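You operate a simulated robot arm through the tools that you are given. There is no shell and no other tool.

You are at the controls of a simulated robot arm. One attempt, no reset.

TASK
Raise the ironing board and brush the purple and black jumpers clean on it.
Fine: use the green brush and lay it back on the table. What is to be rubbed or washed off counts as gone when no trace of it is left.

It is judged by the outcome, as a careful person would: the job done as asked, and still so three seconds after it is handed in. It fails if anything else is knocked over, pushed out of place, dropped, spilled or broken.

THE ROBOT
A 7-joint arm with a two-finger parallel gripper, fixed in place. Base frame: the origin is on the floor under the middle of its stand, x ahead of it, y to its left, z up. Readings come in m, rad, newtons and seconds.
It reaches about 1.247 m from its shoulder. Its first joint turns from -2.304 to 2.304 rad. Payload 3.91 kg.
The tool frame sits at the grasp point between the pads (the TCP): z along the fingers, y along the line on which they close. The tips reach 0.03 m beyond it. The gripper opens to 0.11 m. The fingers are 0.02 m wide and 0.01 m thick; the gripper's body (0.048 by 0.112 m) begins 0.055 m behind the TCP.
Orientation is that of the tool frame in the base frame, as [roll, pitch, yaw] about the fixed x, y, z axes, in that order (R = Rz(yaw) Ry(pitch) Rx(roll)). With the fingers straight down and closing along the base's y, the tool's x points along the base's -x, its y along +y and its z along -z.

THE INTERFACE
- The arm moves only by the tool play_rows. Its argument "targets" is one flat list of numbers, 7 for each row, row after row: the shift along the tool's x, y, z in m, then the turn, a rotation vector about the tool's x, y, z in rad, then the gripper command, from -1 (shut) to 1 (fully open), values between in proportion. In form: [x, y, z, wx, wy, wz, fingers, x, y, z, wx, wy, wz, fingers, ...]. A call has 1 to 20 rows; each row shifts and turns the commanded pose from where the row before left it, along the tool's axes as they then stand. Rows are played at 5 a second. More than 0.05 m and 0.15 rad between two rows, or a gripper value outside its range, and nothing of the call is played. A pose out of reach is approached as far as the arm can. The call stops where the force on the tool passes 40 N (or 10 N more than at its start, if that is more) or the arm is blocked; 0.2 s more then pass. Each finger travels about 0.108 m/s and halts on what it meets, pressing with about 25 N; the grip force reading is that of the motor and also rises with nothing between the fingers. The clock runs only during rows and for 0.2 s after the last one: add rows that do not move to give the fingers time. It gives the time, the measured TCP pose, the force on the tool (base axes), the opening and the grip force at its end, in the units of the frame above (readings bear some noise), with the torque about the TCP (base axes, N m) and any sound that the robot's microphone picked up.
- Cameras (640 x 400 px; columns grow to the right, rows downward): "scene" is fixed at [0.0511, 0.648, 1.4798]; the picture's right is [0.08, -1.00, 0.00], its down [-0.87, -0.07, -0.49] and it looks along [0.49, 0.04, -0.87] (base axes); focal length 244 px, centre (320, 200). "wrist" rides on the gripper at [0.072, 0.017, -0.103] in the tool frame; the picture's right is [-0.23, 0.97, 0.00], its down [-0.76, -0.18, -0.62] and it looks along [-0.61, -0.14, 0.78] (tool axes); focal length 222 px, centre (320, 200).
- camera(camera): a new picture of that camera. The clock stands still meanwhile.
- probe_pixels(camera, pixels): for up to 12 pixels [column, row] of the newest picture of that camera ("zoom" is the newest enlarged one), the place [x, y, z] in the base frame of the surface seen there, good to about 0.002 m. The clock stands still meanwhile.
- zoom(camera, box): a new picture of the part [left, top, right, bottom] of that camera's present view, enlarged. The clock stands still meanwhile.
- close_job(): hands the job in; it is judged then, once.

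Open the gripper and draw the arm clear of the work before you hand the job in, unless the task says otherwise.

The tools are called after ">>>" as a command line: name --argument value ..., lists and objects as JSON in quotes. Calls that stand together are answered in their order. play_rows: Moves the arm, as the interface text tells. Its arguments: {"type":"object","properties":{"targets":{"type":"array","items":{"type":"number"}}},"required":["targets"]} The other tools are called the same way: camera (camera) takes a picture; probe_pixels (camera, pixels) gives the place of the surface under pixels of a picture; zoom (camera, box) takes an enlarged picture of a part of a camera's view; close_job () hands the job in.

At the start:

```text
time_s: 0.0
eef_pos: [0.4718, 0.4701, 1.1677]
tool_rot: [3.141, 0.0, -3.141]
ft_force: [-0.9, 0.2, 0.4]
ft_torque: [0.0, 0.0, 0.03]
finger_gap: 0.11
grip_force: 0.1
```

scene: 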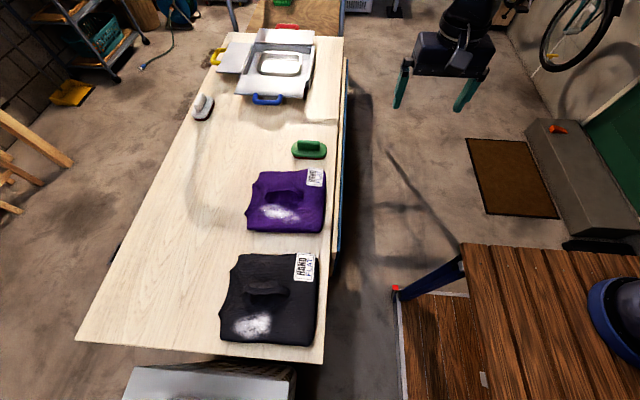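
wrist: 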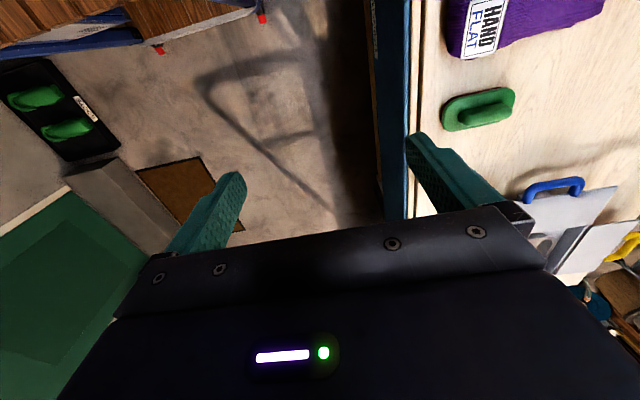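

I see a long table with a purple jumper near (285,200), a black jumper near (268,298), a green brush at (309,149) and a white one at (203,107); the ironing board is perhaps a fold-up leaf or the contraption at (275,60). I zoom into several parts to find out.

>>> zoom --camera "scene" --box '[200, 10, 380, 122]'

>>> zoom --camera "scene" --box '[210, 130, 370, 230]'

>>> zoom --camera "scene" --box '[190, 240, 382, 360]'

>>> zoom --camera "scene" --box '[380, 200, 640, 362]'

>>> zoom --camera "scene" --box '[380, 0, 640, 162]'

```text
3.56 times, centred on (290, 66) of scene
```

zoom: 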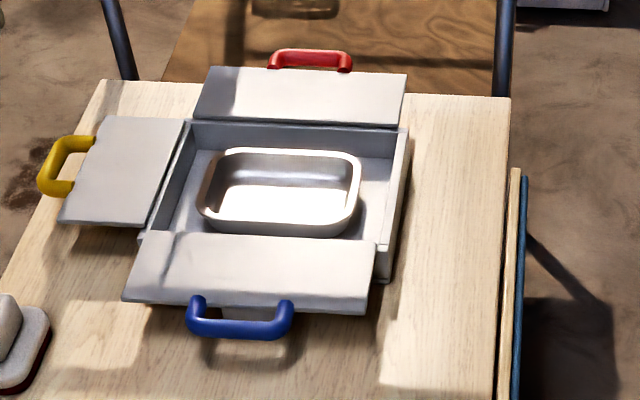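

```text
4.00 times, centred on (290, 180) of scene
```

zoom: 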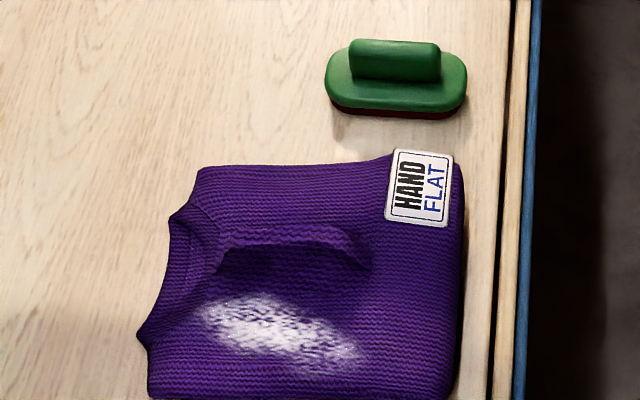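

```text
3.33 times, centred on (286, 300) of scene
```

zoom: 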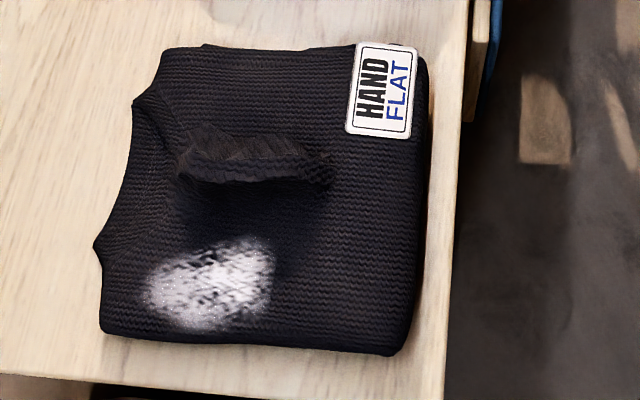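

```text
2.46 times, centred on (510, 281) of scene
```

zoom: 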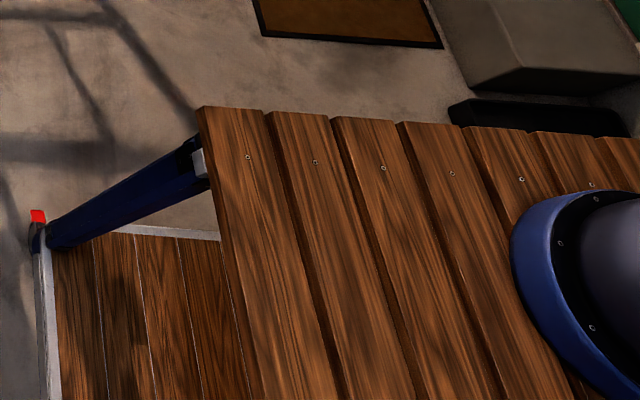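

```text
2.46 times, centred on (510, 81) of scene
```

zoom: 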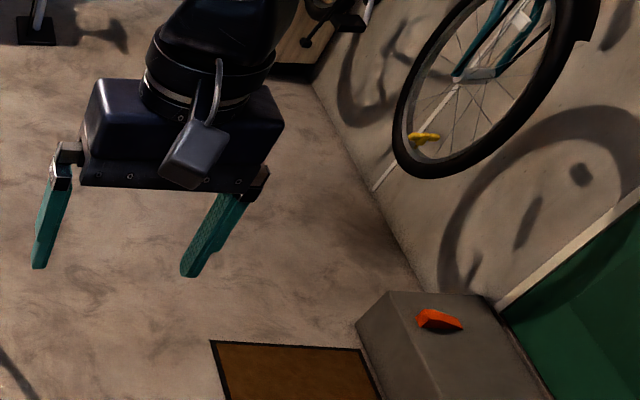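

The leaf seen edge-on (wood and blue strips) along the table's right edge at (338-347, 60-250) may be the ironing board, folded down. I probe it, the table and the jumpers.

>>> camera --camera "scene"

>>> probe_pixels --camera "scene" --pixels '[[342, 40], [338, 150], [332, 250], [323, 360], [80, 340], [342, 150], [345, 150], [346, 60], [340, 250], [352, 150], [215, 40], [334, 252]]'

>>> probe_pixels --camera "scene" --pixels '[[309, 145], [309, 154], [296, 150], [324, 150], [285, 193], [275, 212], [255, 175], [324, 172], [322, 230], [248, 228], [268, 286], [252, 325]]'

>>> zoom --camera "scene" --box '[300, 30, 380, 80]'

>>> zoom --camera "scene" --box '[300, 210, 380, 260]'

>>> zoom --camera "scene" --box '[100, 340, 340, 400]'

```text
taken
```

scene: 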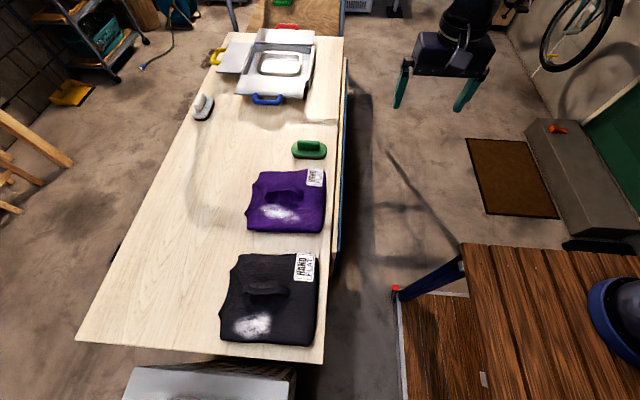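

```text
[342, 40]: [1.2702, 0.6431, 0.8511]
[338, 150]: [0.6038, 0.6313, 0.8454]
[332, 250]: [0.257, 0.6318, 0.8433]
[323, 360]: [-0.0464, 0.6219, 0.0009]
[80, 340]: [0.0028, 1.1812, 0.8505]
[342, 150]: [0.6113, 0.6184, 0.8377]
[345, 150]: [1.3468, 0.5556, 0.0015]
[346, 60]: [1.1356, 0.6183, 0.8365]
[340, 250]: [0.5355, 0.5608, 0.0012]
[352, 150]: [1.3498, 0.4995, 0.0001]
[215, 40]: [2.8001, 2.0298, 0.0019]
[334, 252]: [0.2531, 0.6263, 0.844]
```

```text
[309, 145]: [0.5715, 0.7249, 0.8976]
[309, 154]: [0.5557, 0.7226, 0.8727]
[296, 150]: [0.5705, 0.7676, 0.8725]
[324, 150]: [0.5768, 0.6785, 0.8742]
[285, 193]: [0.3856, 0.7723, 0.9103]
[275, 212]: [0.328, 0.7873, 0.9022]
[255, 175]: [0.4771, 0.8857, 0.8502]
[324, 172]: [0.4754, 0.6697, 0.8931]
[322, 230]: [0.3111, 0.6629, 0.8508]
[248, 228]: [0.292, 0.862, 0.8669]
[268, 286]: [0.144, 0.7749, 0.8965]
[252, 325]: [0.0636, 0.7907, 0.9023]
```

```text
8.00 times, centred on (340, 55) of scene
```

zoom: 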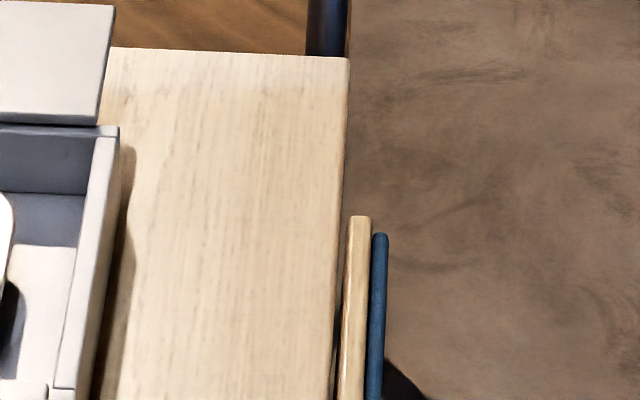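

```text
8.00 times, centred on (340, 235) of scene
```

zoom: 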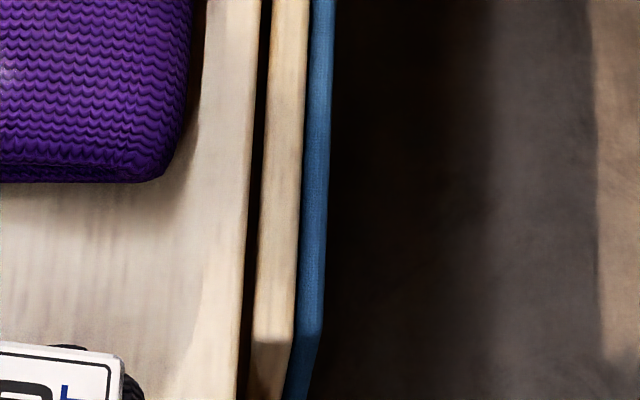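

```text
2.67 times, centred on (220, 370) of scene
```

zoom: 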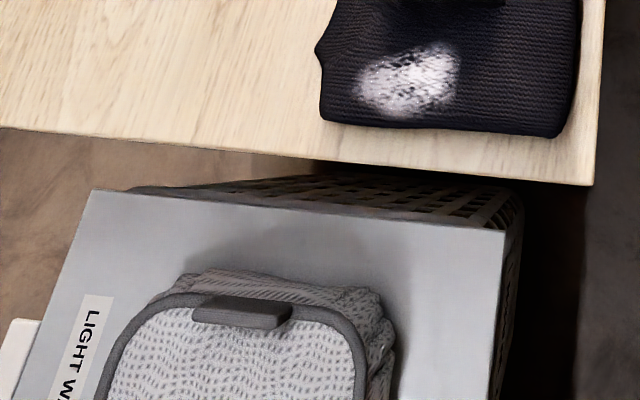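

The leaf hangs at y≈0.62, x≈0.25–1.15, top edge z≈0.845, blue cover facing away from the table. I move the arm back toward -y and tilt it to look at the leaf's outer side.

>>> play_rows --targets '[0, -0.05, 0, 0, 0, 0, 1, 0, -0.05, 0, 0, 0, 0, 1, 0, -0.05, 0, 0, 0, 0, 1, 0, -0.05, 0, 0, 0, 0, 1, 0, -0.05, 0, 0, 0, 0, 1, 0, 0, 0, -0.15, 0, 0, 1, 0, 0, 0, -0.15, 0, 0, 1, 0, 0, 0, -0.15, 0, 0, 1, 0, 0, 0, -0.15, 0, 0, 1, 0, 0, 0, -0.15, 0, 0, 1]'

>>> camera --camera "wrist"

>>> camera --camera "scene"

```text
time_s: 2.2
eef_pos: [0.4719, 0.2209, 1.1672]
tool_rot: [2.391, 0.001, 3.142]
ft_force: [-0.3, 0.2, 0.5]
ft_torque: [-0.02, 0.0, -0.01]
finger_gap: 0.1098
grip_force: 0.0
```

```text
taken
```

wrist: 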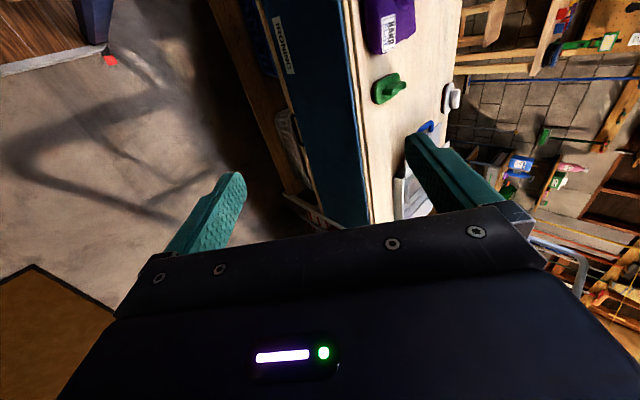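

```text
taken
```

scene: 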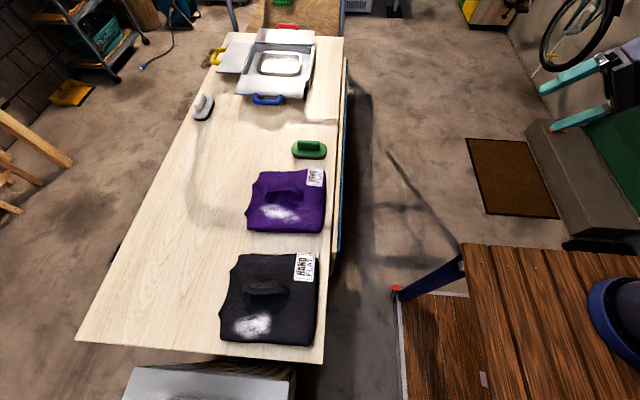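

The wrist view shows the blue leaf hanging with a label at (285,45); I zoom in to read it and see the lower edge.

>>> zoom --camera "wrist" --box '[200, 0, 400, 125]'

>>> zoom --camera "wrist" --box '[230, 100, 430, 225]'

>>> probe_pixels --camera "wrist" --pixels '[[350, 5], [345, 100], [368, 215], [320, 200], [280, 110], [262, 10], [300, 100], [330, 215], [285, 45], [270, 130], [240, 40], [290, 200]]'

```text
3.20 times, centred on (300, 62) of wrist
```

zoom: 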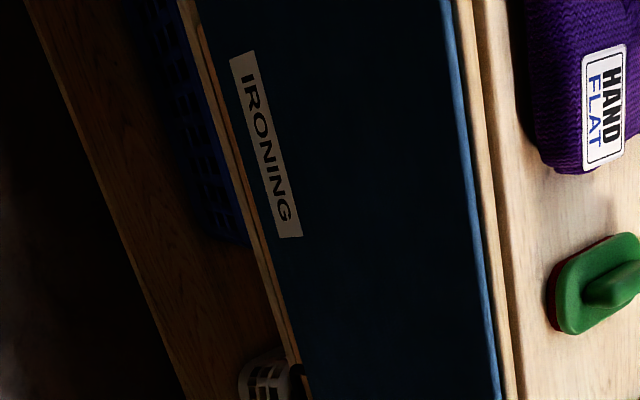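

```text
3.20 times, centred on (330, 162) of wrist
```

zoom: 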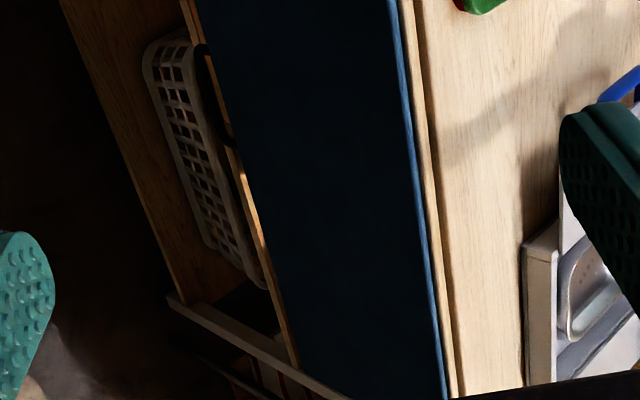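

```text
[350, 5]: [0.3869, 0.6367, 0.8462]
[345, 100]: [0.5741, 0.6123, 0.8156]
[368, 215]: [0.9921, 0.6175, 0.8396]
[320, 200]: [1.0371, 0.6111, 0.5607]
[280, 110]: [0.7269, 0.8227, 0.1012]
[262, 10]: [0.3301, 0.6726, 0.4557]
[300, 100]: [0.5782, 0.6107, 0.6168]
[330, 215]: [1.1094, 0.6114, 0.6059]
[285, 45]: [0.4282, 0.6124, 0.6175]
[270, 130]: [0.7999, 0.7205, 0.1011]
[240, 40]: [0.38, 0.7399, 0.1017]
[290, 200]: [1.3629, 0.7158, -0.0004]
```

The board is labelled IRONING. A dark curved thing at (205,50)-(232,150) of the last zoom could be a handle on the lower edge; I probe around it.

>>> probe_pixels --camera "zoom" --pixels '[[202, 60], [215, 100], [232, 145], [208, 20], [245, 200], [285, 320], [230, 100], [190, 20], [260, 200], [340, 395], [300, 370], [215, 48]]'

>>> zoom --camera "wrist" --box '[260, 90, 330, 134]'

```text
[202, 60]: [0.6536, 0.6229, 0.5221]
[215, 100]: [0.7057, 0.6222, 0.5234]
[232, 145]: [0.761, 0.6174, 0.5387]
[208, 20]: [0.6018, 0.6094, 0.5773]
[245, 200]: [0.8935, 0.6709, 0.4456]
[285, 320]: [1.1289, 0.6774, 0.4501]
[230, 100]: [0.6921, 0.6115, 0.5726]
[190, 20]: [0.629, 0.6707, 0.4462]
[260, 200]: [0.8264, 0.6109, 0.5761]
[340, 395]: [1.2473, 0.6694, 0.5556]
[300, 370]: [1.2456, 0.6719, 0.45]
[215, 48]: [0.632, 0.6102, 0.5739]
```

```text
9.09 times, centred on (295, 112) of wrist
```

zoom: 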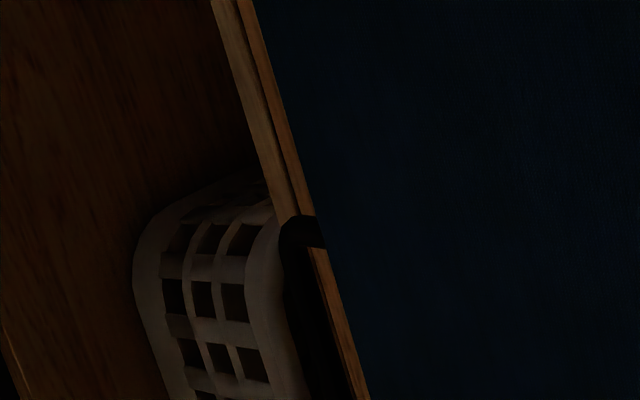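

There is a black handle on the leaf's lower edge, x≈0.65–0.76, z≈0.52. I also probe the robot's stand to know what to avoid.

>>> probe_pixels --camera "scene" --pixels '[[464, 247], [480, 390], [600, 290], [620, 330], [400, 292], [405, 390], [450, 330], [550, 260], [435, 280], [580, 200], [550, 340], [636, 250]]'

>>> probe_pixels --camera "wrist" --pixels '[[110, 60], [85, 20], [90, 40], [20, 30], [105, 45], [30, 280], [10, 75], [60, 10]]'

```text
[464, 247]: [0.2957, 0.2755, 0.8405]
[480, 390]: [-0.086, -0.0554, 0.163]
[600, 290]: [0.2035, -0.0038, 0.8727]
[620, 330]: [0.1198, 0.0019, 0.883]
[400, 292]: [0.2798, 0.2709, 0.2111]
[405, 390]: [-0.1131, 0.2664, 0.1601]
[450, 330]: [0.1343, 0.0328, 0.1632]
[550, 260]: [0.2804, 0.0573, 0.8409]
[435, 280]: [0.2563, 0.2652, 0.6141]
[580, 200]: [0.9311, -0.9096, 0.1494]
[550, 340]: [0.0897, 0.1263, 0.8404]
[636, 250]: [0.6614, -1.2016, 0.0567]
```

```text
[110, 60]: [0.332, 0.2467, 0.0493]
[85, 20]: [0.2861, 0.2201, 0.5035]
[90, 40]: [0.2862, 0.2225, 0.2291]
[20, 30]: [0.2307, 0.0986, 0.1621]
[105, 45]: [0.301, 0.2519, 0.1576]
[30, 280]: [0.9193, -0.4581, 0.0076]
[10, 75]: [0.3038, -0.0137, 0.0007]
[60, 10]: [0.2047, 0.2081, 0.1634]
```

The stand's top is at z≈0.84, up to x≈0.295, y≈0.275, so the raised board (handle out to y≈0.30) clears it. I turn the tool to point along +y and move out and down partway to look closely at the handle.

>>> play_rows --targets '[0, 0, 0, -0.1367, 0, 0, 1, 0, 0, 0, -0.1367, 0, 0, 1, 0, 0, 0, -0.1367, 0, 0, 1, 0, 0, 0, -0.1367, 0, 0, 1, 0, 0, 0, -0.1367, 0, 0, 1, 0, 0, 0, -0.1367, 0, 0, 1, -0.04, 0, 0.01, 0, 0, 0, 1, -0.04, 0, 0.01, 0, 0, 0, 1, -0.04, 0, 0.01, 0, 0, 0, 1, -0.04, 0, 0.01, 0, 0, 0, 1, -0.035, 0, 0.01, 0, 0, 0, 1, 0, -0.045, 0, 0, 0, 0, 1, 0, -0.045, 0, 0, 0, 0, 1, 0, -0.045, 0, 0, 0, 0, 1, 0, -0.045, 0, 0, 0, 0, 1]'

>>> camera --camera "wrist"

>>> camera --camera "scene"

```text
time_s: 5.4
eef_pos: [0.684, 0.2772, 0.9934]
tool_rot: [1.57, 0.0, -3.141]
ft_force: [-0.3, 0.1, 0.4]
ft_torque: [-0.06, -0.01, -0.05]
finger_gap: 0.1103
grip_force: 0.0
out of reach, approached as far as the arm can: row 5, 6
```

```text
taken
```

wrist: 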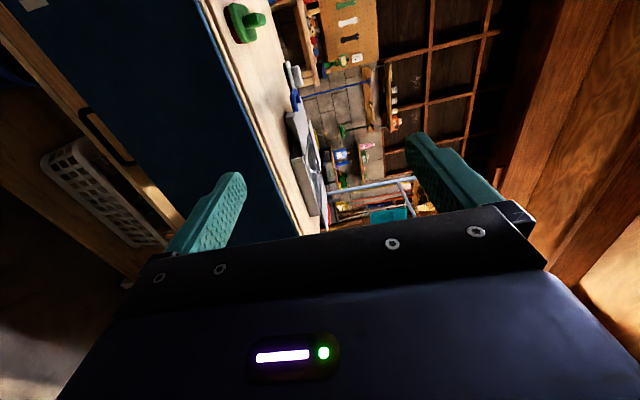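

```text
taken
```

scene: 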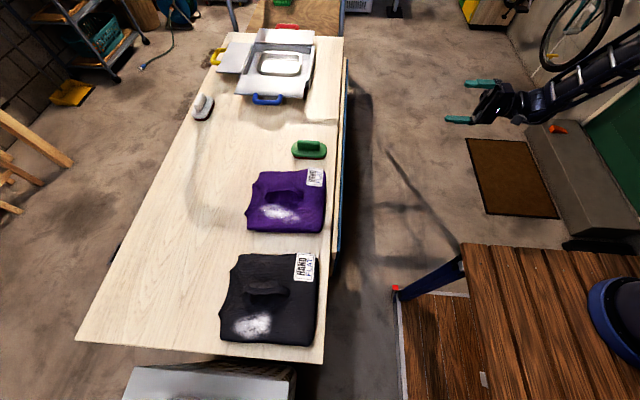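

The black handle is now clearly visible at (78–135, 108–165) in the wrist view. I zoom in and probe it.

>>> zoom --camera "wrist" --box '[40, 80, 168, 160]'

>>> probe_pixels --camera "wrist" --pixels '[[84, 113], [92, 132], [105, 147], [118, 158], [130, 163], [95, 120], [110, 145], [60, 55], [150, 190], [110, 110], [200, 5], [300, 230]]'

>>> zoom --camera "wrist" --box '[0, 0, 160, 100]'

```text
5.00 times, centred on (104, 120) of wrist
```

zoom: 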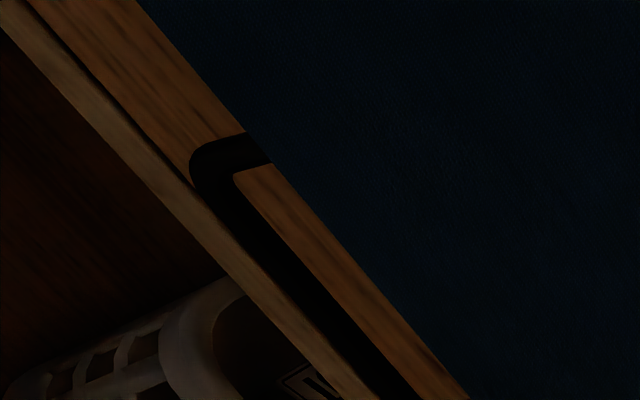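

```text
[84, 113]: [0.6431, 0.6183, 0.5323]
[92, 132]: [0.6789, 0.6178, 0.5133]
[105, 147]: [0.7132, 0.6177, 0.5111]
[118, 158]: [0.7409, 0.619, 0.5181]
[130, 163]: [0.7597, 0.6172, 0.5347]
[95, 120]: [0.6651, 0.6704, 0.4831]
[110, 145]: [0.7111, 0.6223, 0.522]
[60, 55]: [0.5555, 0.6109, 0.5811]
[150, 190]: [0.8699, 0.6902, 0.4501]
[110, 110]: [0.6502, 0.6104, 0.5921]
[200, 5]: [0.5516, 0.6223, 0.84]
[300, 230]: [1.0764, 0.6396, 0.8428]
```

```text
4.00 times, centred on (80, 50) of wrist
```

zoom: 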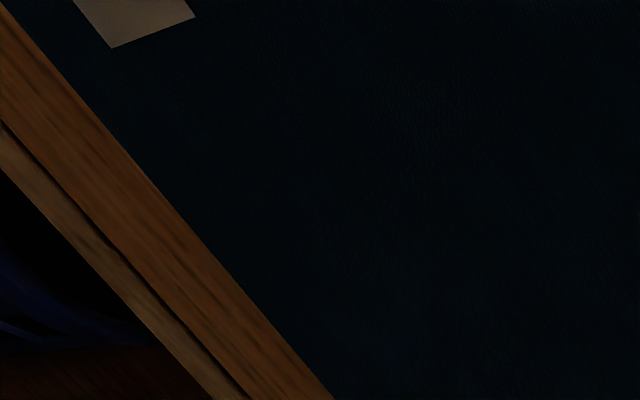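

I re-zoom on the handle to measure the gap between the bar and the board's edge.

>>> zoom --camera "wrist" --box '[70, 98, 150, 178]'

>>> probe_pixels --camera "zoom" --pixels '[[130, 80], [120, 85], [105, 90], [95, 120], [110, 150], [125, 190], [140, 190], [150, 220], [180, 200], [175, 190], [200, 220], [160, 210]]'

```text
5.00 times, centred on (110, 138) of wrist
```

zoom: 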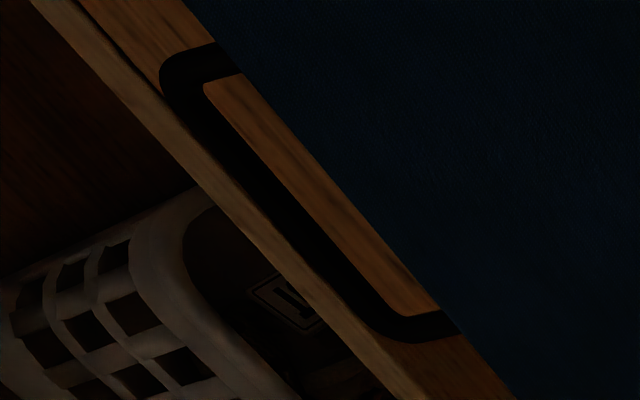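

```text
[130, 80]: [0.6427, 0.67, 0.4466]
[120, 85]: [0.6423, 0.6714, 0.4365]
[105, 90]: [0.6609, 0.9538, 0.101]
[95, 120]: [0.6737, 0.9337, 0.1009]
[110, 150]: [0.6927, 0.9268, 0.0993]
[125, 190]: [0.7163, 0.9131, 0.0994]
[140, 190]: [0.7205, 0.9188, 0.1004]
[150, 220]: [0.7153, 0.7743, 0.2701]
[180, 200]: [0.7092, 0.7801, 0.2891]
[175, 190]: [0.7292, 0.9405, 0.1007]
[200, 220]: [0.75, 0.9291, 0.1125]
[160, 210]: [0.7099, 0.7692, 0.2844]
```

The zoom covers columns 46–174; I probe the bar, the legs and the blue edge at the right zoom pixels.

>>> probe_pixels --camera "zoom" --pixels '[[180, 70], [195, 65], [215, 60], [235, 65], [190, 105], [205, 105], [280, 210], [265, 215], [272, 213], [330, 160], [345, 175], [395, 325]]'

>>> probe_pixels --camera "zoom" --pixels '[[420, 330], [450, 325], [300, 150], [320, 175], [360, 220], [300, 245], [290, 225], [310, 265], [245, 85], [250, 70], [380, 330], [240, 160]]'

```text
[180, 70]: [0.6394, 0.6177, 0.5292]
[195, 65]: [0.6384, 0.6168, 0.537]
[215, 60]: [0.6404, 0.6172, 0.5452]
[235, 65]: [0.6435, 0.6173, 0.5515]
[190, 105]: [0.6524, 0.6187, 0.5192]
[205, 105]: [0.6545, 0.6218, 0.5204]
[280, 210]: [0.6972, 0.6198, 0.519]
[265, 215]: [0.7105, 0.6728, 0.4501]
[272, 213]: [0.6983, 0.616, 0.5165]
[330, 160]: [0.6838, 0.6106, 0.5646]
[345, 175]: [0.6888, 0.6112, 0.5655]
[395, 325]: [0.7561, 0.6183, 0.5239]
```

```text
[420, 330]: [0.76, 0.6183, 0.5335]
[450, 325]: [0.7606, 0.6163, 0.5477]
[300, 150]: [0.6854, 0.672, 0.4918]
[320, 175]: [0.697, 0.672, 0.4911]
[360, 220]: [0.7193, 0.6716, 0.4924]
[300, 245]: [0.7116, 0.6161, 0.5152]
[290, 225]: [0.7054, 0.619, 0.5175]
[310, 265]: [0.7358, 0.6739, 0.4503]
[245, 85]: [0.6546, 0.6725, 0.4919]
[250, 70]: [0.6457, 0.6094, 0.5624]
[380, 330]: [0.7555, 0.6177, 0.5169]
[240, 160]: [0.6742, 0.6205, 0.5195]
```

The bar runs x≈0.64–0.76 at y≈0.62, z≈0.517, with roughly 3 cm between it and the board's edge; the rail behind starts at y≈0.67. I lower the tool to handle height with the fingers partly closed, keeping well off the board.

>>> play_rows --targets '[0, -0.044, 0.004, 0, 0, 0, -0.2, 0, -0.044, 0.004, 0, 0, 0, -0.2, 0, -0.044, 0.004, 0, 0, 0, -0.2, 0, -0.044, 0.004, 0, 0, 0, -0.2, 0, -0.044, 0.004, 0, 0, 0, -0.2, 0, -0.044, 0.004, 0, 0, 0, -0.2, 0, -0.044, 0.004, 0, 0, 0, -0.2, 0, -0.044, 0.004, 0, 0, 0, -0.2, 0, -0.044, 0.004, 0, 0, 0, -0.2, 0, -0.044, 0.004, 0, 0, 0, -0.2]'

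>>> camera --camera "wrist"

>>> camera --camera "scene"

```text
time_s: 7.6
eef_pos: [0.6856, 0.3162, 0.5555]
tool_rot: [1.572, 0.0, 3.141]
ft_force: [-0.3, 0.5, -0.6]
ft_torque: [-0.02, -0.01, -0.01]
finger_gap: 0.0439
grip_force: 0.0
```

```text
taken
```

wrist: 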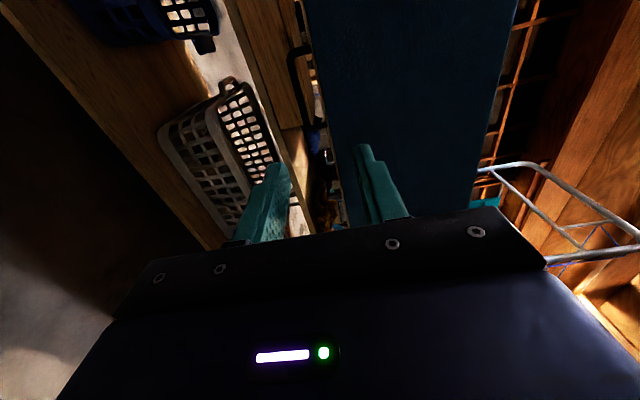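

```text
taken
```

scene: 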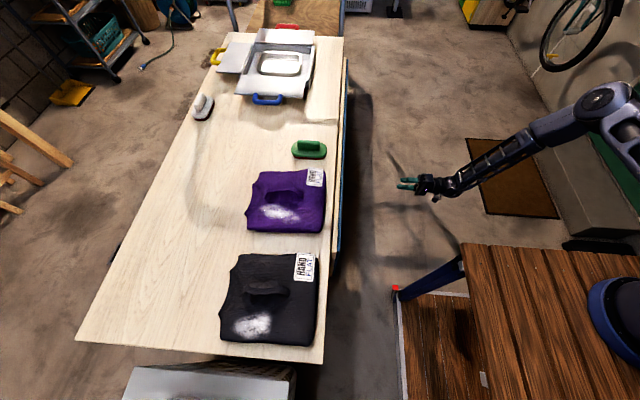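

The arm is at (0.686, 0.316, 0.556) and the handle shows from the side at (290–310, 45–130) of the wrist view. I zoom and probe for the bar, the board's edge and thickness.

>>> zoom --camera "wrist" --box '[240, 20, 400, 120]'

>>> probe_pixels --camera "zoom" --pixels '[[200, 120], [200, 170], [200, 240], [200, 320], [210, 380], [240, 105], [260, 105], [280, 105], [190, 200], [215, 260], [250, 250], [270, 260]]'

```text
4.00 times, centred on (320, 70) of wrist
```

zoom: 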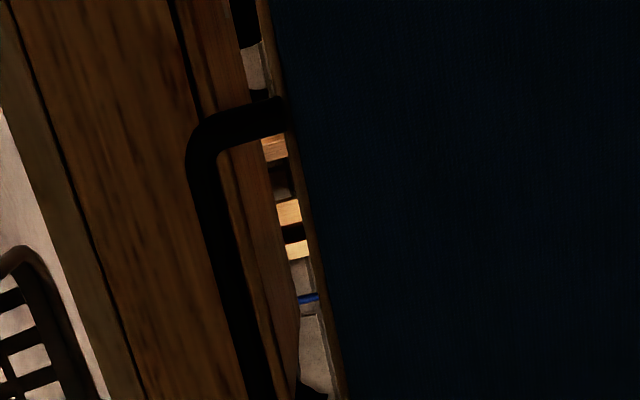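

```text
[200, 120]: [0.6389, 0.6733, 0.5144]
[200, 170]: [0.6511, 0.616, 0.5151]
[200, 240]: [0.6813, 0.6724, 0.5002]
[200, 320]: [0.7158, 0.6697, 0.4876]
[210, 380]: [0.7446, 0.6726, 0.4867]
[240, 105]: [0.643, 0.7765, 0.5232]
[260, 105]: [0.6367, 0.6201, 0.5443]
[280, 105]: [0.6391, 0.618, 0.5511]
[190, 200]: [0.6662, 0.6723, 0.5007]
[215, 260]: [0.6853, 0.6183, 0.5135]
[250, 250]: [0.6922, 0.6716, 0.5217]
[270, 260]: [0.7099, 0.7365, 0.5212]
```

The board's edge is at z≈0.555 and the rail face at y≈0.672, so tips at y≈0.65 stay clear. I align to (0.70, y, 0.518), narrow the opening to 0.036, and approach to y≈0.56.

>>> play_rows --targets '[-0.014, -0.0375, 0, 0, 0, 0, -0.345, 0, 0, 0.04, 0, 0, 0, -0.345, 0, 0, 0.04, 0, 0, 0, -0.345, 0, 0, 0.04, 0, 0, 0, -0.345, 0, 0, 0.04, 0, 0, 0, -0.345, 0, 0, 0.04, 0, 0, 0, -0.345, 0, 0, 0.04, 0, 0, 0, -0.345, 0, 0, 0, 0, 0, 0, -0.345]'

>>> camera --camera "wrist"

>>> zoom --camera "wrist" --box '[200, 60, 440, 210]'

>>> camera --camera "scene"

```text
time_s: 9.4
eef_pos: [0.6999, 0.5544, 0.5176]
tool_rot: [1.573, 0.0, 3.141]
ft_force: [1.0, 0.2, -0.7]
ft_torque: [0.04, -0.01, -0.01]
finger_gap: 0.0363
grip_force: 0.0
```

```text
taken
```

wrist: 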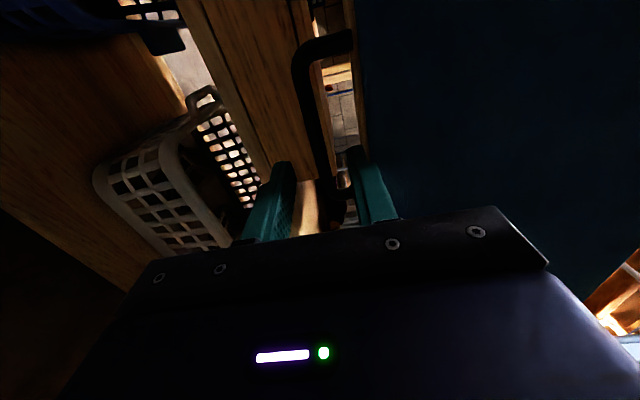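

```text
2.67 times, centred on (320, 135) of wrist
```

zoom: 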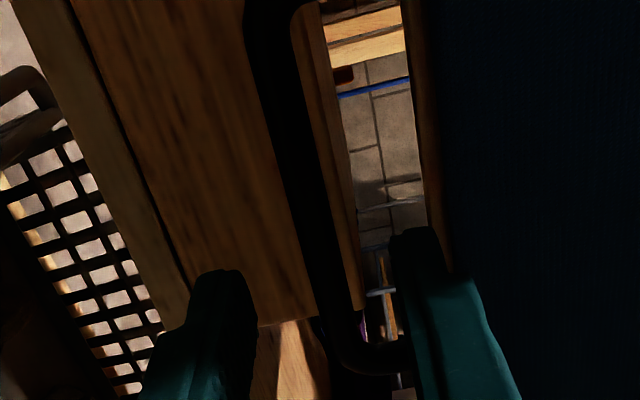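

```text
taken
```

scene: 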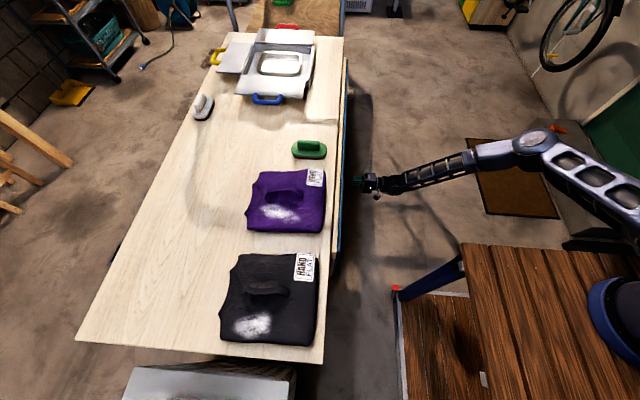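

The fingers straddle the bar (bar between fingertips at about (325,330) in the zoom). I advance slowly to y≈0.618.

>>> play_rows --targets '[0, 0, 0.016, 0, 0, 0, -0.345, 0, 0, 0.016, 0, 0, 0, -0.345, 0, 0, 0.016, 0, 0, 0, -0.345, 0, 0, 0.015, 0, 0, 0, -0.345, 0, 0, 0, 0, 0, 0, -0.345]'

>>> camera --camera "wrist"

>>> zoom --camera "wrist" --box '[220, 60, 420, 210]'

```text
time_s: 10.6
eef_pos: [0.6996, 0.619, 0.5167]
tool_rot: [1.571, -0.001, -3.14]
ft_force: [-0.2, 0.0, 0.2]
ft_torque: [0.0, 0.01, 0.0]
finger_gap: 0.0362
grip_force: 0.0
```

```text
taken
```

wrist: 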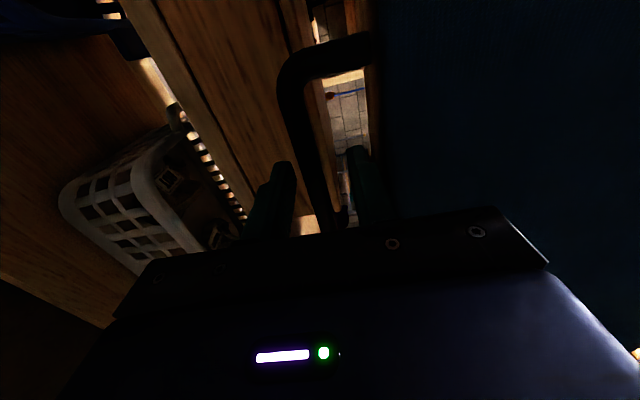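

```text
2.67 times, centred on (320, 135) of wrist
```

zoom: 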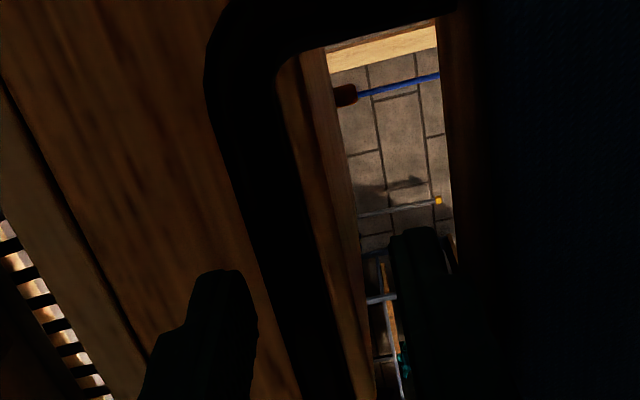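

No contact, and the bar lies between the fingers. I close the gripper.

>>> play_rows --targets '[0, 0, 0, 0, 0, 0, -1, 0, 0, 0, 0, 0, 0, -1, 0, 0, 0, 0, 0, 0, -1]'

```text
time_s: 11.4
eef_pos: [0.7005, 0.6175, 0.5144]
tool_rot: [1.574, -0.001, -3.141]
ft_force: [5.4, 2.3, -29.3]
ft_torque: [-0.1, 0.49, -0.44]
finger_gap: 0.0119
grip_force: 45.0
```

Gripped at 0.012 m, with a -29 N vertical load showing the bar sits a few mm lower than the TCP. I lower the command slightly to relax that.

>>> play_rows --targets '[0, -0.002, 0, 0, 0, 0, -1, 0, -0.001, 0, 0, 0, 0, -1, 0, 0, 0, 0, 0, 0, -1]'

```text
time_s: 12.2
eef_pos: [0.7015, 0.6192, 0.5158]
tool_rot: [1.57, -0.001, 3.141]
ft_force: [3.4, -7.1, -4.3]
ft_torque: [0.03, 0.62, 0.48]
finger_gap: 0.0119
grip_force: 44.9
```

Load is relaxed. Now I swing the board up along an arc about the hinge (est. y≈0.635, z≈0.84), starting with 0.2 rad to check forces.

>>> play_rows --targets '[0, 0.0008, -0.0162, 0.05, 0, 0, -1, 0, 0.0008, -0.0162, 0.05, 0, 0, -1, 0, 0.0008, -0.0162, 0.05, 0, 0, -1, 0, 0.0008, -0.0162, 0.05, 0, 0, -1, 0, 0, 0, 0, 0, 0, -1]'

```text
time_s: 13.4
eef_pos: [0.7002, 0.5527, 0.5199]
tool_rot: [1.776, -0.003, -3.141]
ft_force: [6.4, -3.7, -23.6]
ft_torque: [-0.03, 0.46, -0.42]
finger_gap: 0.0116
grip_force: 44.9
```

The pull of -24 N in z suggests the true arc is a little lower, i.e. the hinge lies nearer y≈0.61. I correct by about 3 mm and continue with a flatter arc.

>>> play_rows --targets '[0, -0.003, 0, 0, 0, 0, -1, 0, 0, -0.0162, 0.05, 0, 0, -1, 0, 0, -0.0162, 0.05, 0, 0, -1, 0, 0, -0.0162, 0.05, 0, 0, -1, 0, 0, -0.0162, 0.05, 0, 0, -1, 0, 0, 0, 0, 0, 0, -1]'

```text
time_s: 14.8
eef_pos: [0.7, 0.4903, 0.5395]
tool_rot: [1.971, 0.0, 3.139]
ft_force: [15.2, 6.9, 11.0]
ft_torque: [0.14, 0.58, -0.35]
finger_gap: 0.012
grip_force: 44.8
```

Fit of the three poses gives the hinge near (y 0.613, z 0.845), radius ≈0.33. I nudge by ~1.5 mm to relieve the forces and continue another 0.4 rad.

>>> play_rows --targets '[-0.0015, 0.001, 0, 0, 0, 0, -1, 0, 0.0001, -0.0164, 0.05, 0, 0, -1, 0, 0.0001, -0.0164, 0.05, 0, 0, -1, 0, 0.0001, -0.0164, 0.05, 0, 0, -1, 0, 0.0001, -0.0164, 0.05, 0, 0, -1, 0, 0.0001, -0.0164, 0.05, 0, 0, -1, 0, 0.0001, -0.0164, 0.05, 0, 0, -1, 0, 0, 0, 0, 0, 0, -1]'

```text
time_s: 16.6
eef_pos: [0.6997, 0.4073, 0.5859]
tool_rot: [2.274, 0.0, 3.141]
ft_force: [-5.2, -3.9, -11.0]
ft_torque: [-0.16, 0.05, -0.7]
finger_gap: 0.0118
grip_force: 45.0
```

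Forces are small (≤11 N); the fit stays at hinge ≈(0.61, 0.84). I continue another 0.5 rad.

>>> play_rows --targets '[0, 0, -0.0163, 0.05, 0, 0, -1, 0, 0, -0.0163, 0.05, 0, 0, -1, 0, 0, -0.0163, 0.05, 0, 0, -1, 0, 0, -0.0163, 0.05, 0, 0, -1, 0, 0, -0.0163, 0.05, 0, 0, -1, 0, 0, -0.0163, 0.05, 0, 0, -1, 0, 0, -0.0163, 0.05, 0, 0, -1, 0, 0, -0.0163, 0.05, 0, 0, -1, 0, 0, 0, 0, 0, 0, -1]'

>>> camera --camera "scene"

>>> camera --camera "wrist"

```text
time_s: 18.1
eef_pos: [0.7013, 0.3379, 0.661]
tool_rot: [2.585, -0.003, 3.141]
ft_force: [4.0, 3.6, -6.4]
ft_torque: [-0.24, 0.72, -0.04]
finger_gap: 0.0118
grip_force: 45.1
stopped in row 7: the force on the tool passed its limit at 41 N (the readings are from after the stop); the commanded pose is now the measured one
```

```text
taken
```

scene: 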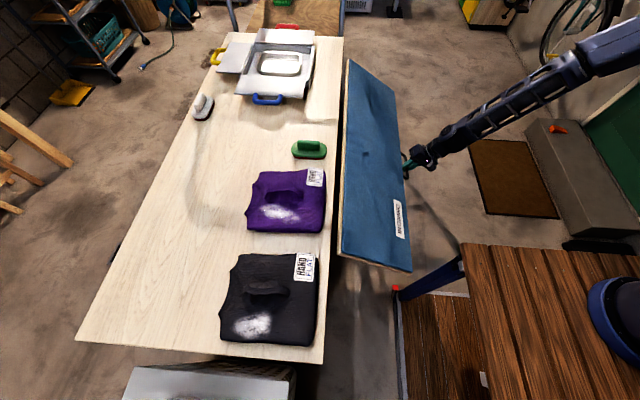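

```text
taken
```

wrist: 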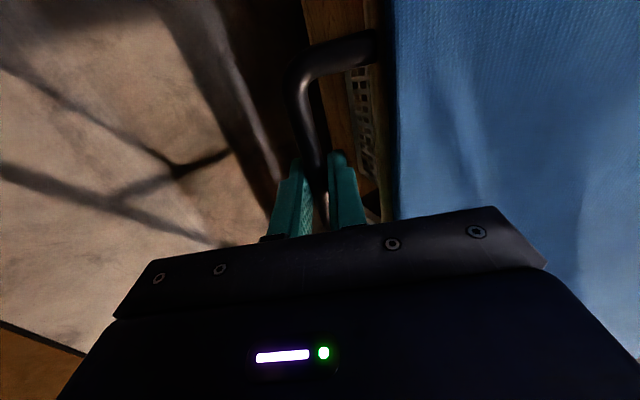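

The stop was a transient (now only ~7 N), the board is at ≈1.0 rad and the arc fit holds. I continue with half-size steps.

>>> play_rows --targets '[0, -0.0001, -0.0081, 0.025, 0, 0, -1, 0, -0.0001, -0.0081, 0.025, 0, 0, -1, 0, -0.0001, -0.0081, 0.025, 0, 0, -1, 0, -0.0001, -0.0081, 0.025, 0, 0, -1, 0, -0.0001, -0.0081, 0.025, 0, 0, -1, 0, -0.0001, -0.0081, 0.025, 0, 0, -1, 0, -0.0001, -0.0081, 0.025, 0, 0, -1, 0, -0.0001, -0.0081, 0.025, 0, 0, -1, 0, -0.0001, -0.0081, 0.025, 0, 0, -1, 0, -0.0001, -0.0081, 0.025, 0, 0, -1, 0, -0.0001, -0.0081, 0.025, 0, 0, -1, 0, -0.0001, -0.0081, 0.025, 0, 0, -1, 0, 0, 0, 0, 0, 0, -1]'

```text
time_s: 20.9
eef_pos: [0.6999, 0.2963, 0.7496]
tool_rot: [2.884, -0.004, 3.14]
ft_force: [-9.3, -32.0, -17.9]
ft_torque: [-0.23, 0.09, -0.29]
finger_gap: 0.0119
grip_force: 45.0
```

The reading of -32 N in y means I'm slightly inside the arc; I shift 3 mm outward and continue the last ~0.25 rad carefully.

>>> play_rows --targets '[0, -0.002, 0, 0, 0, 0, -1, 0, -0.001, 0, 0, 0, 0, -1, 0, -0.0002, -0.0081, 0.025, 0, 0, -1, 0, -0.0002, -0.0081, 0.025, 0, 0, -1, 0, -0.0002, -0.0081, 0.025, 0, 0, -1, 0, -0.0002, -0.0081, 0.025, 0, 0, -1, 0, -0.0002, -0.0081, 0.025, 0, 0, -1, 0, -0.0002, -0.0081, 0.025, 0, 0, -1, 0, 0, 0, 0, 0, 0, -1]'

>>> camera --camera "scene"

```text
time_s: 22.9
eef_pos: [0.6997, 0.2849, 0.7965]
tool_rot: [3.034, 0.001, -3.141]
ft_force: [-5.8, 10.8, 5.3]
ft_torque: [0.1, -0.03, -0.53]
finger_gap: 0.0117
grip_force: 45.3
```

```text
taken
```

scene: 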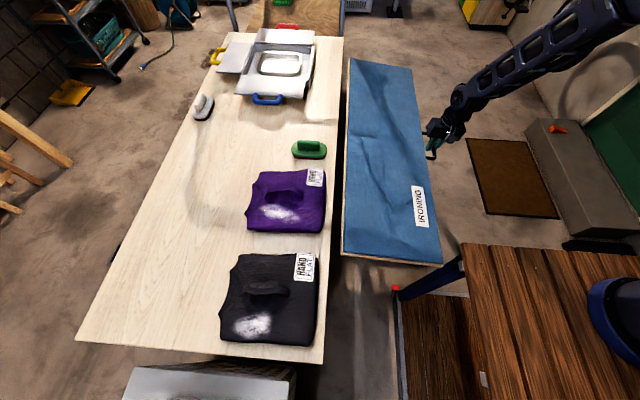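

Nearly level (θ≈1.46). I continue in small steps to horizontal and listen for a latch.

>>> play_rows --targets '[0, 0.0005, -0.0065, 0.02, 0, 0, -1, 0, 0.0003, -0.0065, 0.02, 0, 0, -1, 0, 0, -0.0065, 0.02, 0, 0, -1, 0, 0, -0.0065, 0.02, 0, 0, -1, 0, 0, -0.0065, 0.02, 0, 0, -1, 0, 0, 0, 0, 0, 0, -1]'

```text
time_s: 24.3
eef_pos: [0.6996, 0.2815, 0.8296]
tool_rot: [3.135, -0.002, 3.14]
ft_force: [4.4, -3.5, 5.0]
ft_torque: [-0.08, -0.13, -0.4]
finger_gap: 0.0117
grip_force: 44.6
```

θ≈1.565, no sound yet. I check the board's slope by probing its surface, and look beneath for any support.

>>> camera --camera "scene"

>>> probe_pixels --camera "scene" --pixels '[[355, 80], [400, 80], [352, 150], [410, 150], [350, 240], [430, 245], [336, 150], [330, 240]]'

>>> camera --camera "wrist"

```text
taken
```

scene: 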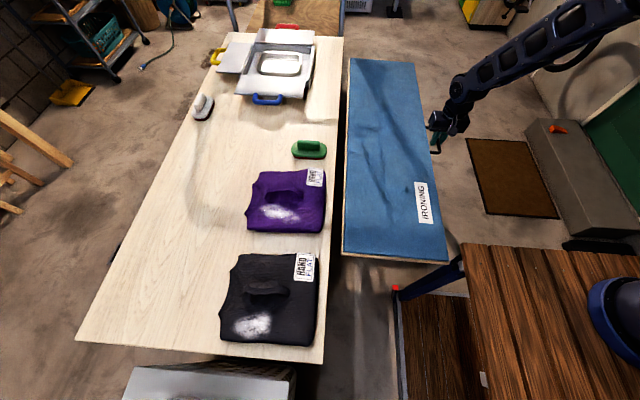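

```text
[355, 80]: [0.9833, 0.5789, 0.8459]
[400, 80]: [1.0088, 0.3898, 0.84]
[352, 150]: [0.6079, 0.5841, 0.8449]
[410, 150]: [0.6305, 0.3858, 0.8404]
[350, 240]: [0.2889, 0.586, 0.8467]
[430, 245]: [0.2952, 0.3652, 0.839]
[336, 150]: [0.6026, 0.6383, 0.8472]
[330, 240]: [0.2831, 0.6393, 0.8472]
```

```text
taken
```

wrist: 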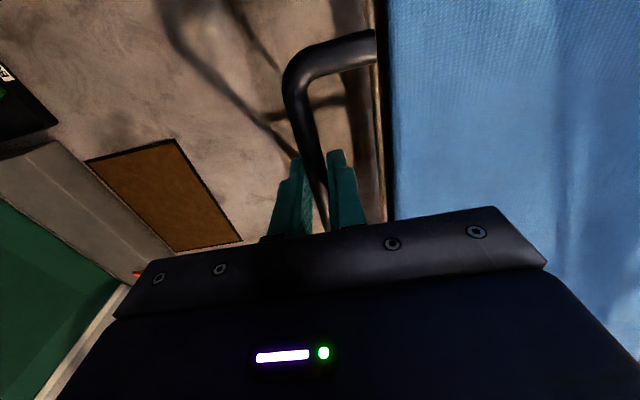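

The board surface still slopes ~0.025 rad (0.846 near the table, 0.840 at the outer side). I keep lifting in 0.01-rad steps.

>>> play_rows --targets '[0, 0, -0.0033, 0.01, 0, 0, -1, 0, 0, -0.0033, 0.01, 0, 0, -1, 0, 0, -0.0033, 0.01, 0, 0, -1, 0, 0, 0, 0, 0, 0, -1]'

>>> camera --camera "scene"

>>> probe_pixels --camera "scene" --pixels '[[355, 80], [400, 80], [352, 150], [410, 150], [350, 240], [430, 245], [336, 150], [330, 240]]'

```text
time_s: 25.3
eef_pos: [0.6992, 0.2817, 0.8385]
tool_rot: [-3.119, -0.001, 3.139]
ft_force: [2.8, -15.7, 5.2]
ft_torque: [-0.1, 0.23, -0.42]
finger_gap: 0.0118
grip_force: 44.8
```

```text
taken
```

scene: 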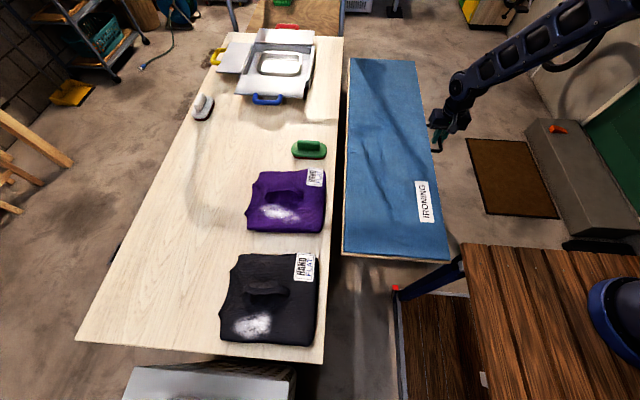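

```text
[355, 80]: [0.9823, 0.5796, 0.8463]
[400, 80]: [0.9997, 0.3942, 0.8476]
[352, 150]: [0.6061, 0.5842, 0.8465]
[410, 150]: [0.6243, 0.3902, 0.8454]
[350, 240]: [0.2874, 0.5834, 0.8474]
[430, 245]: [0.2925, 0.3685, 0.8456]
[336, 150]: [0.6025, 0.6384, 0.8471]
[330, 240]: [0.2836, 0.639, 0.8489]
```

The board is about level now (0.8465 both sides), no click yet. I lift slightly further to seek the stop or latch.

>>> play_rows --targets '[0, -0.001, -0.0033, 0.01, 0, 0, -1, 0, 0, -0.0033, 0.01, 0, 0, -1, 0, 0, 0, 0, 0, 0, -1]'

>>> camera --camera "scene"

>>> probe_pixels --camera "scene" --pixels '[[355, 80], [400, 80], [352, 150], [410, 150], [350, 240], [430, 245]]'

```text
time_s: 25.9
eef_pos: [0.7005, 0.2815, 0.8401]
tool_rot: [-3.101, -0.003, 3.139]
ft_force: [10.3, 6.8, -20.1]
ft_torque: [0.06, -0.59, -0.49]
finger_gap: 0.0121
grip_force: 45.2
stopped in row 2: the force on the tool passed its limit at 48 N (the readings are from after the stop); the commanded pose is now the measured one
```

```text
taken
```

scene: 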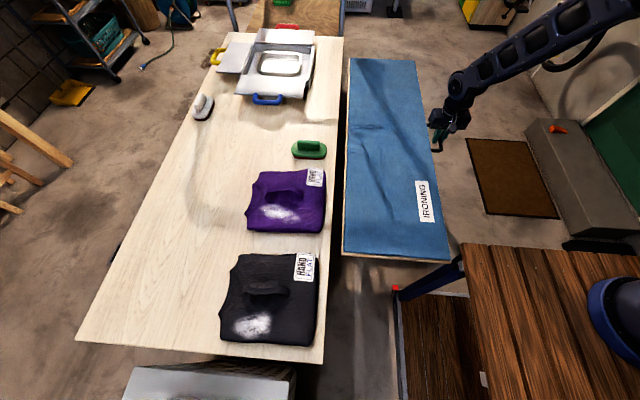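

```text
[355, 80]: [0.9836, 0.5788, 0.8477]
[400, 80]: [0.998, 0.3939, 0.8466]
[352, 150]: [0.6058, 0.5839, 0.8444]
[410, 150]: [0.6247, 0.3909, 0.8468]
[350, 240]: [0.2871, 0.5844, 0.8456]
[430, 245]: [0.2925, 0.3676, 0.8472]
```

It met its stop at level (48 N). I test whether it holds by lowering the grip a few mm and reading the force.

>>> play_rows --targets '[0, 0, 0.002, 0, 0, 0, -1, 0, 0, 0.001, 0, 0, 0, -1, 0, 0, 0, 0, 0, 0, -1]'

>>> camera --camera "scene"

>>> probe_pixels --camera "scene" --pixels '[[400, 80], [410, 150], [430, 245]]'

```text
time_s: 26.7
eef_pos: [0.701, 0.2815, 0.8399]
tool_rot: [-3.104, 0.0, -3.141]
ft_force: [16.7, 6.6, 7.0]
ft_torque: [0.17, -0.49, -0.49]
finger_gap: 0.0119
grip_force: 44.5
```

```text
taken
```

scene: 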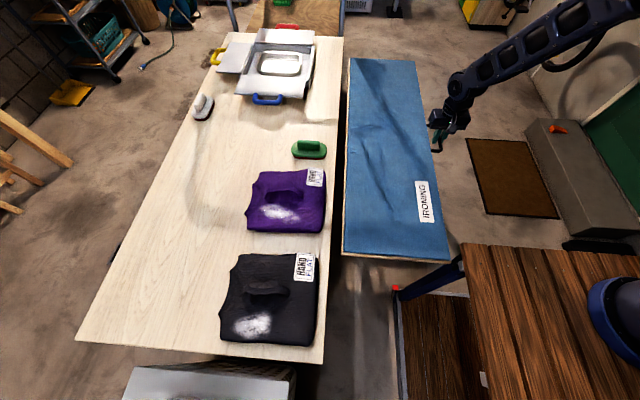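

```text
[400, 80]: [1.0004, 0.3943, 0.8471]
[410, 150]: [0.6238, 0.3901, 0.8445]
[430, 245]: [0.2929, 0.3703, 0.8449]
```

With a 3 mm lower command the handle stayed at z=0.840 and the force turned upward, hinting it holds. I lower the command 4 mm more to confirm.

>>> play_rows --targets '[-0.0015, 0, 0.002, 0, 0, 0, -1, 0, 0, 0.002, 0, 0, 0, -1, 0, 0, 0, 0, 0, 0, -1]'

```text
time_s: 27.5
eef_pos: [0.7002, 0.2808, 0.833]
tool_rot: [-3.101, -0.001, 3.141]
ft_force: [6.4, 11.1, 5.2]
ft_torque: [0.08, 0.19, -0.55]
finger_gap: 0.0117
grip_force: 45.0
```

The TCP moved down to 0.833; I check whether the board came down with it.

>>> camera --camera "scene"

>>> probe_pixels --camera "scene" --pixels '[[400, 80], [415, 80], [410, 150], [430, 180], [430, 245], [440, 245], [400, 200], [420, 110]]'

>>> camera --camera "wrist"

```text
taken
```

scene: 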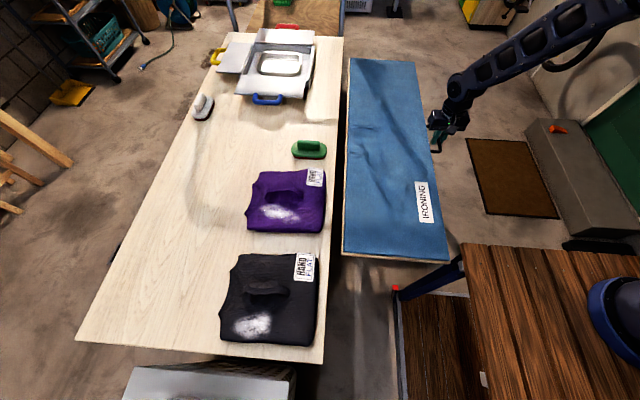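

```text
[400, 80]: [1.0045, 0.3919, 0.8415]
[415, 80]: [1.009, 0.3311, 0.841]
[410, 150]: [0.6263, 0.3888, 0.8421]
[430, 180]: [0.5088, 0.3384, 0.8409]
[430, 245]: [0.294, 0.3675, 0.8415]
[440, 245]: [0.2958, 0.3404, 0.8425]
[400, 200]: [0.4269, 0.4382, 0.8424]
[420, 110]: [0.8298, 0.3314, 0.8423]
```

```text
taken
```

wrist: 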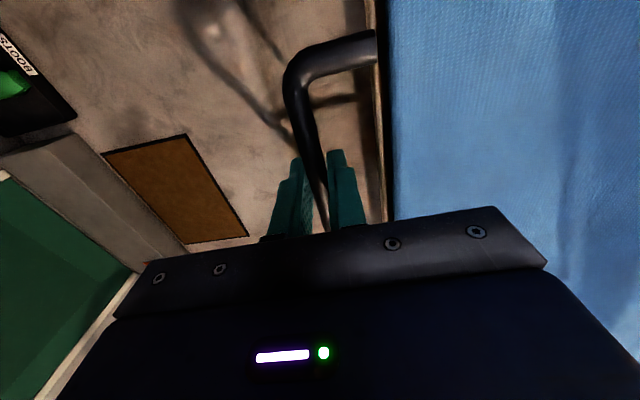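

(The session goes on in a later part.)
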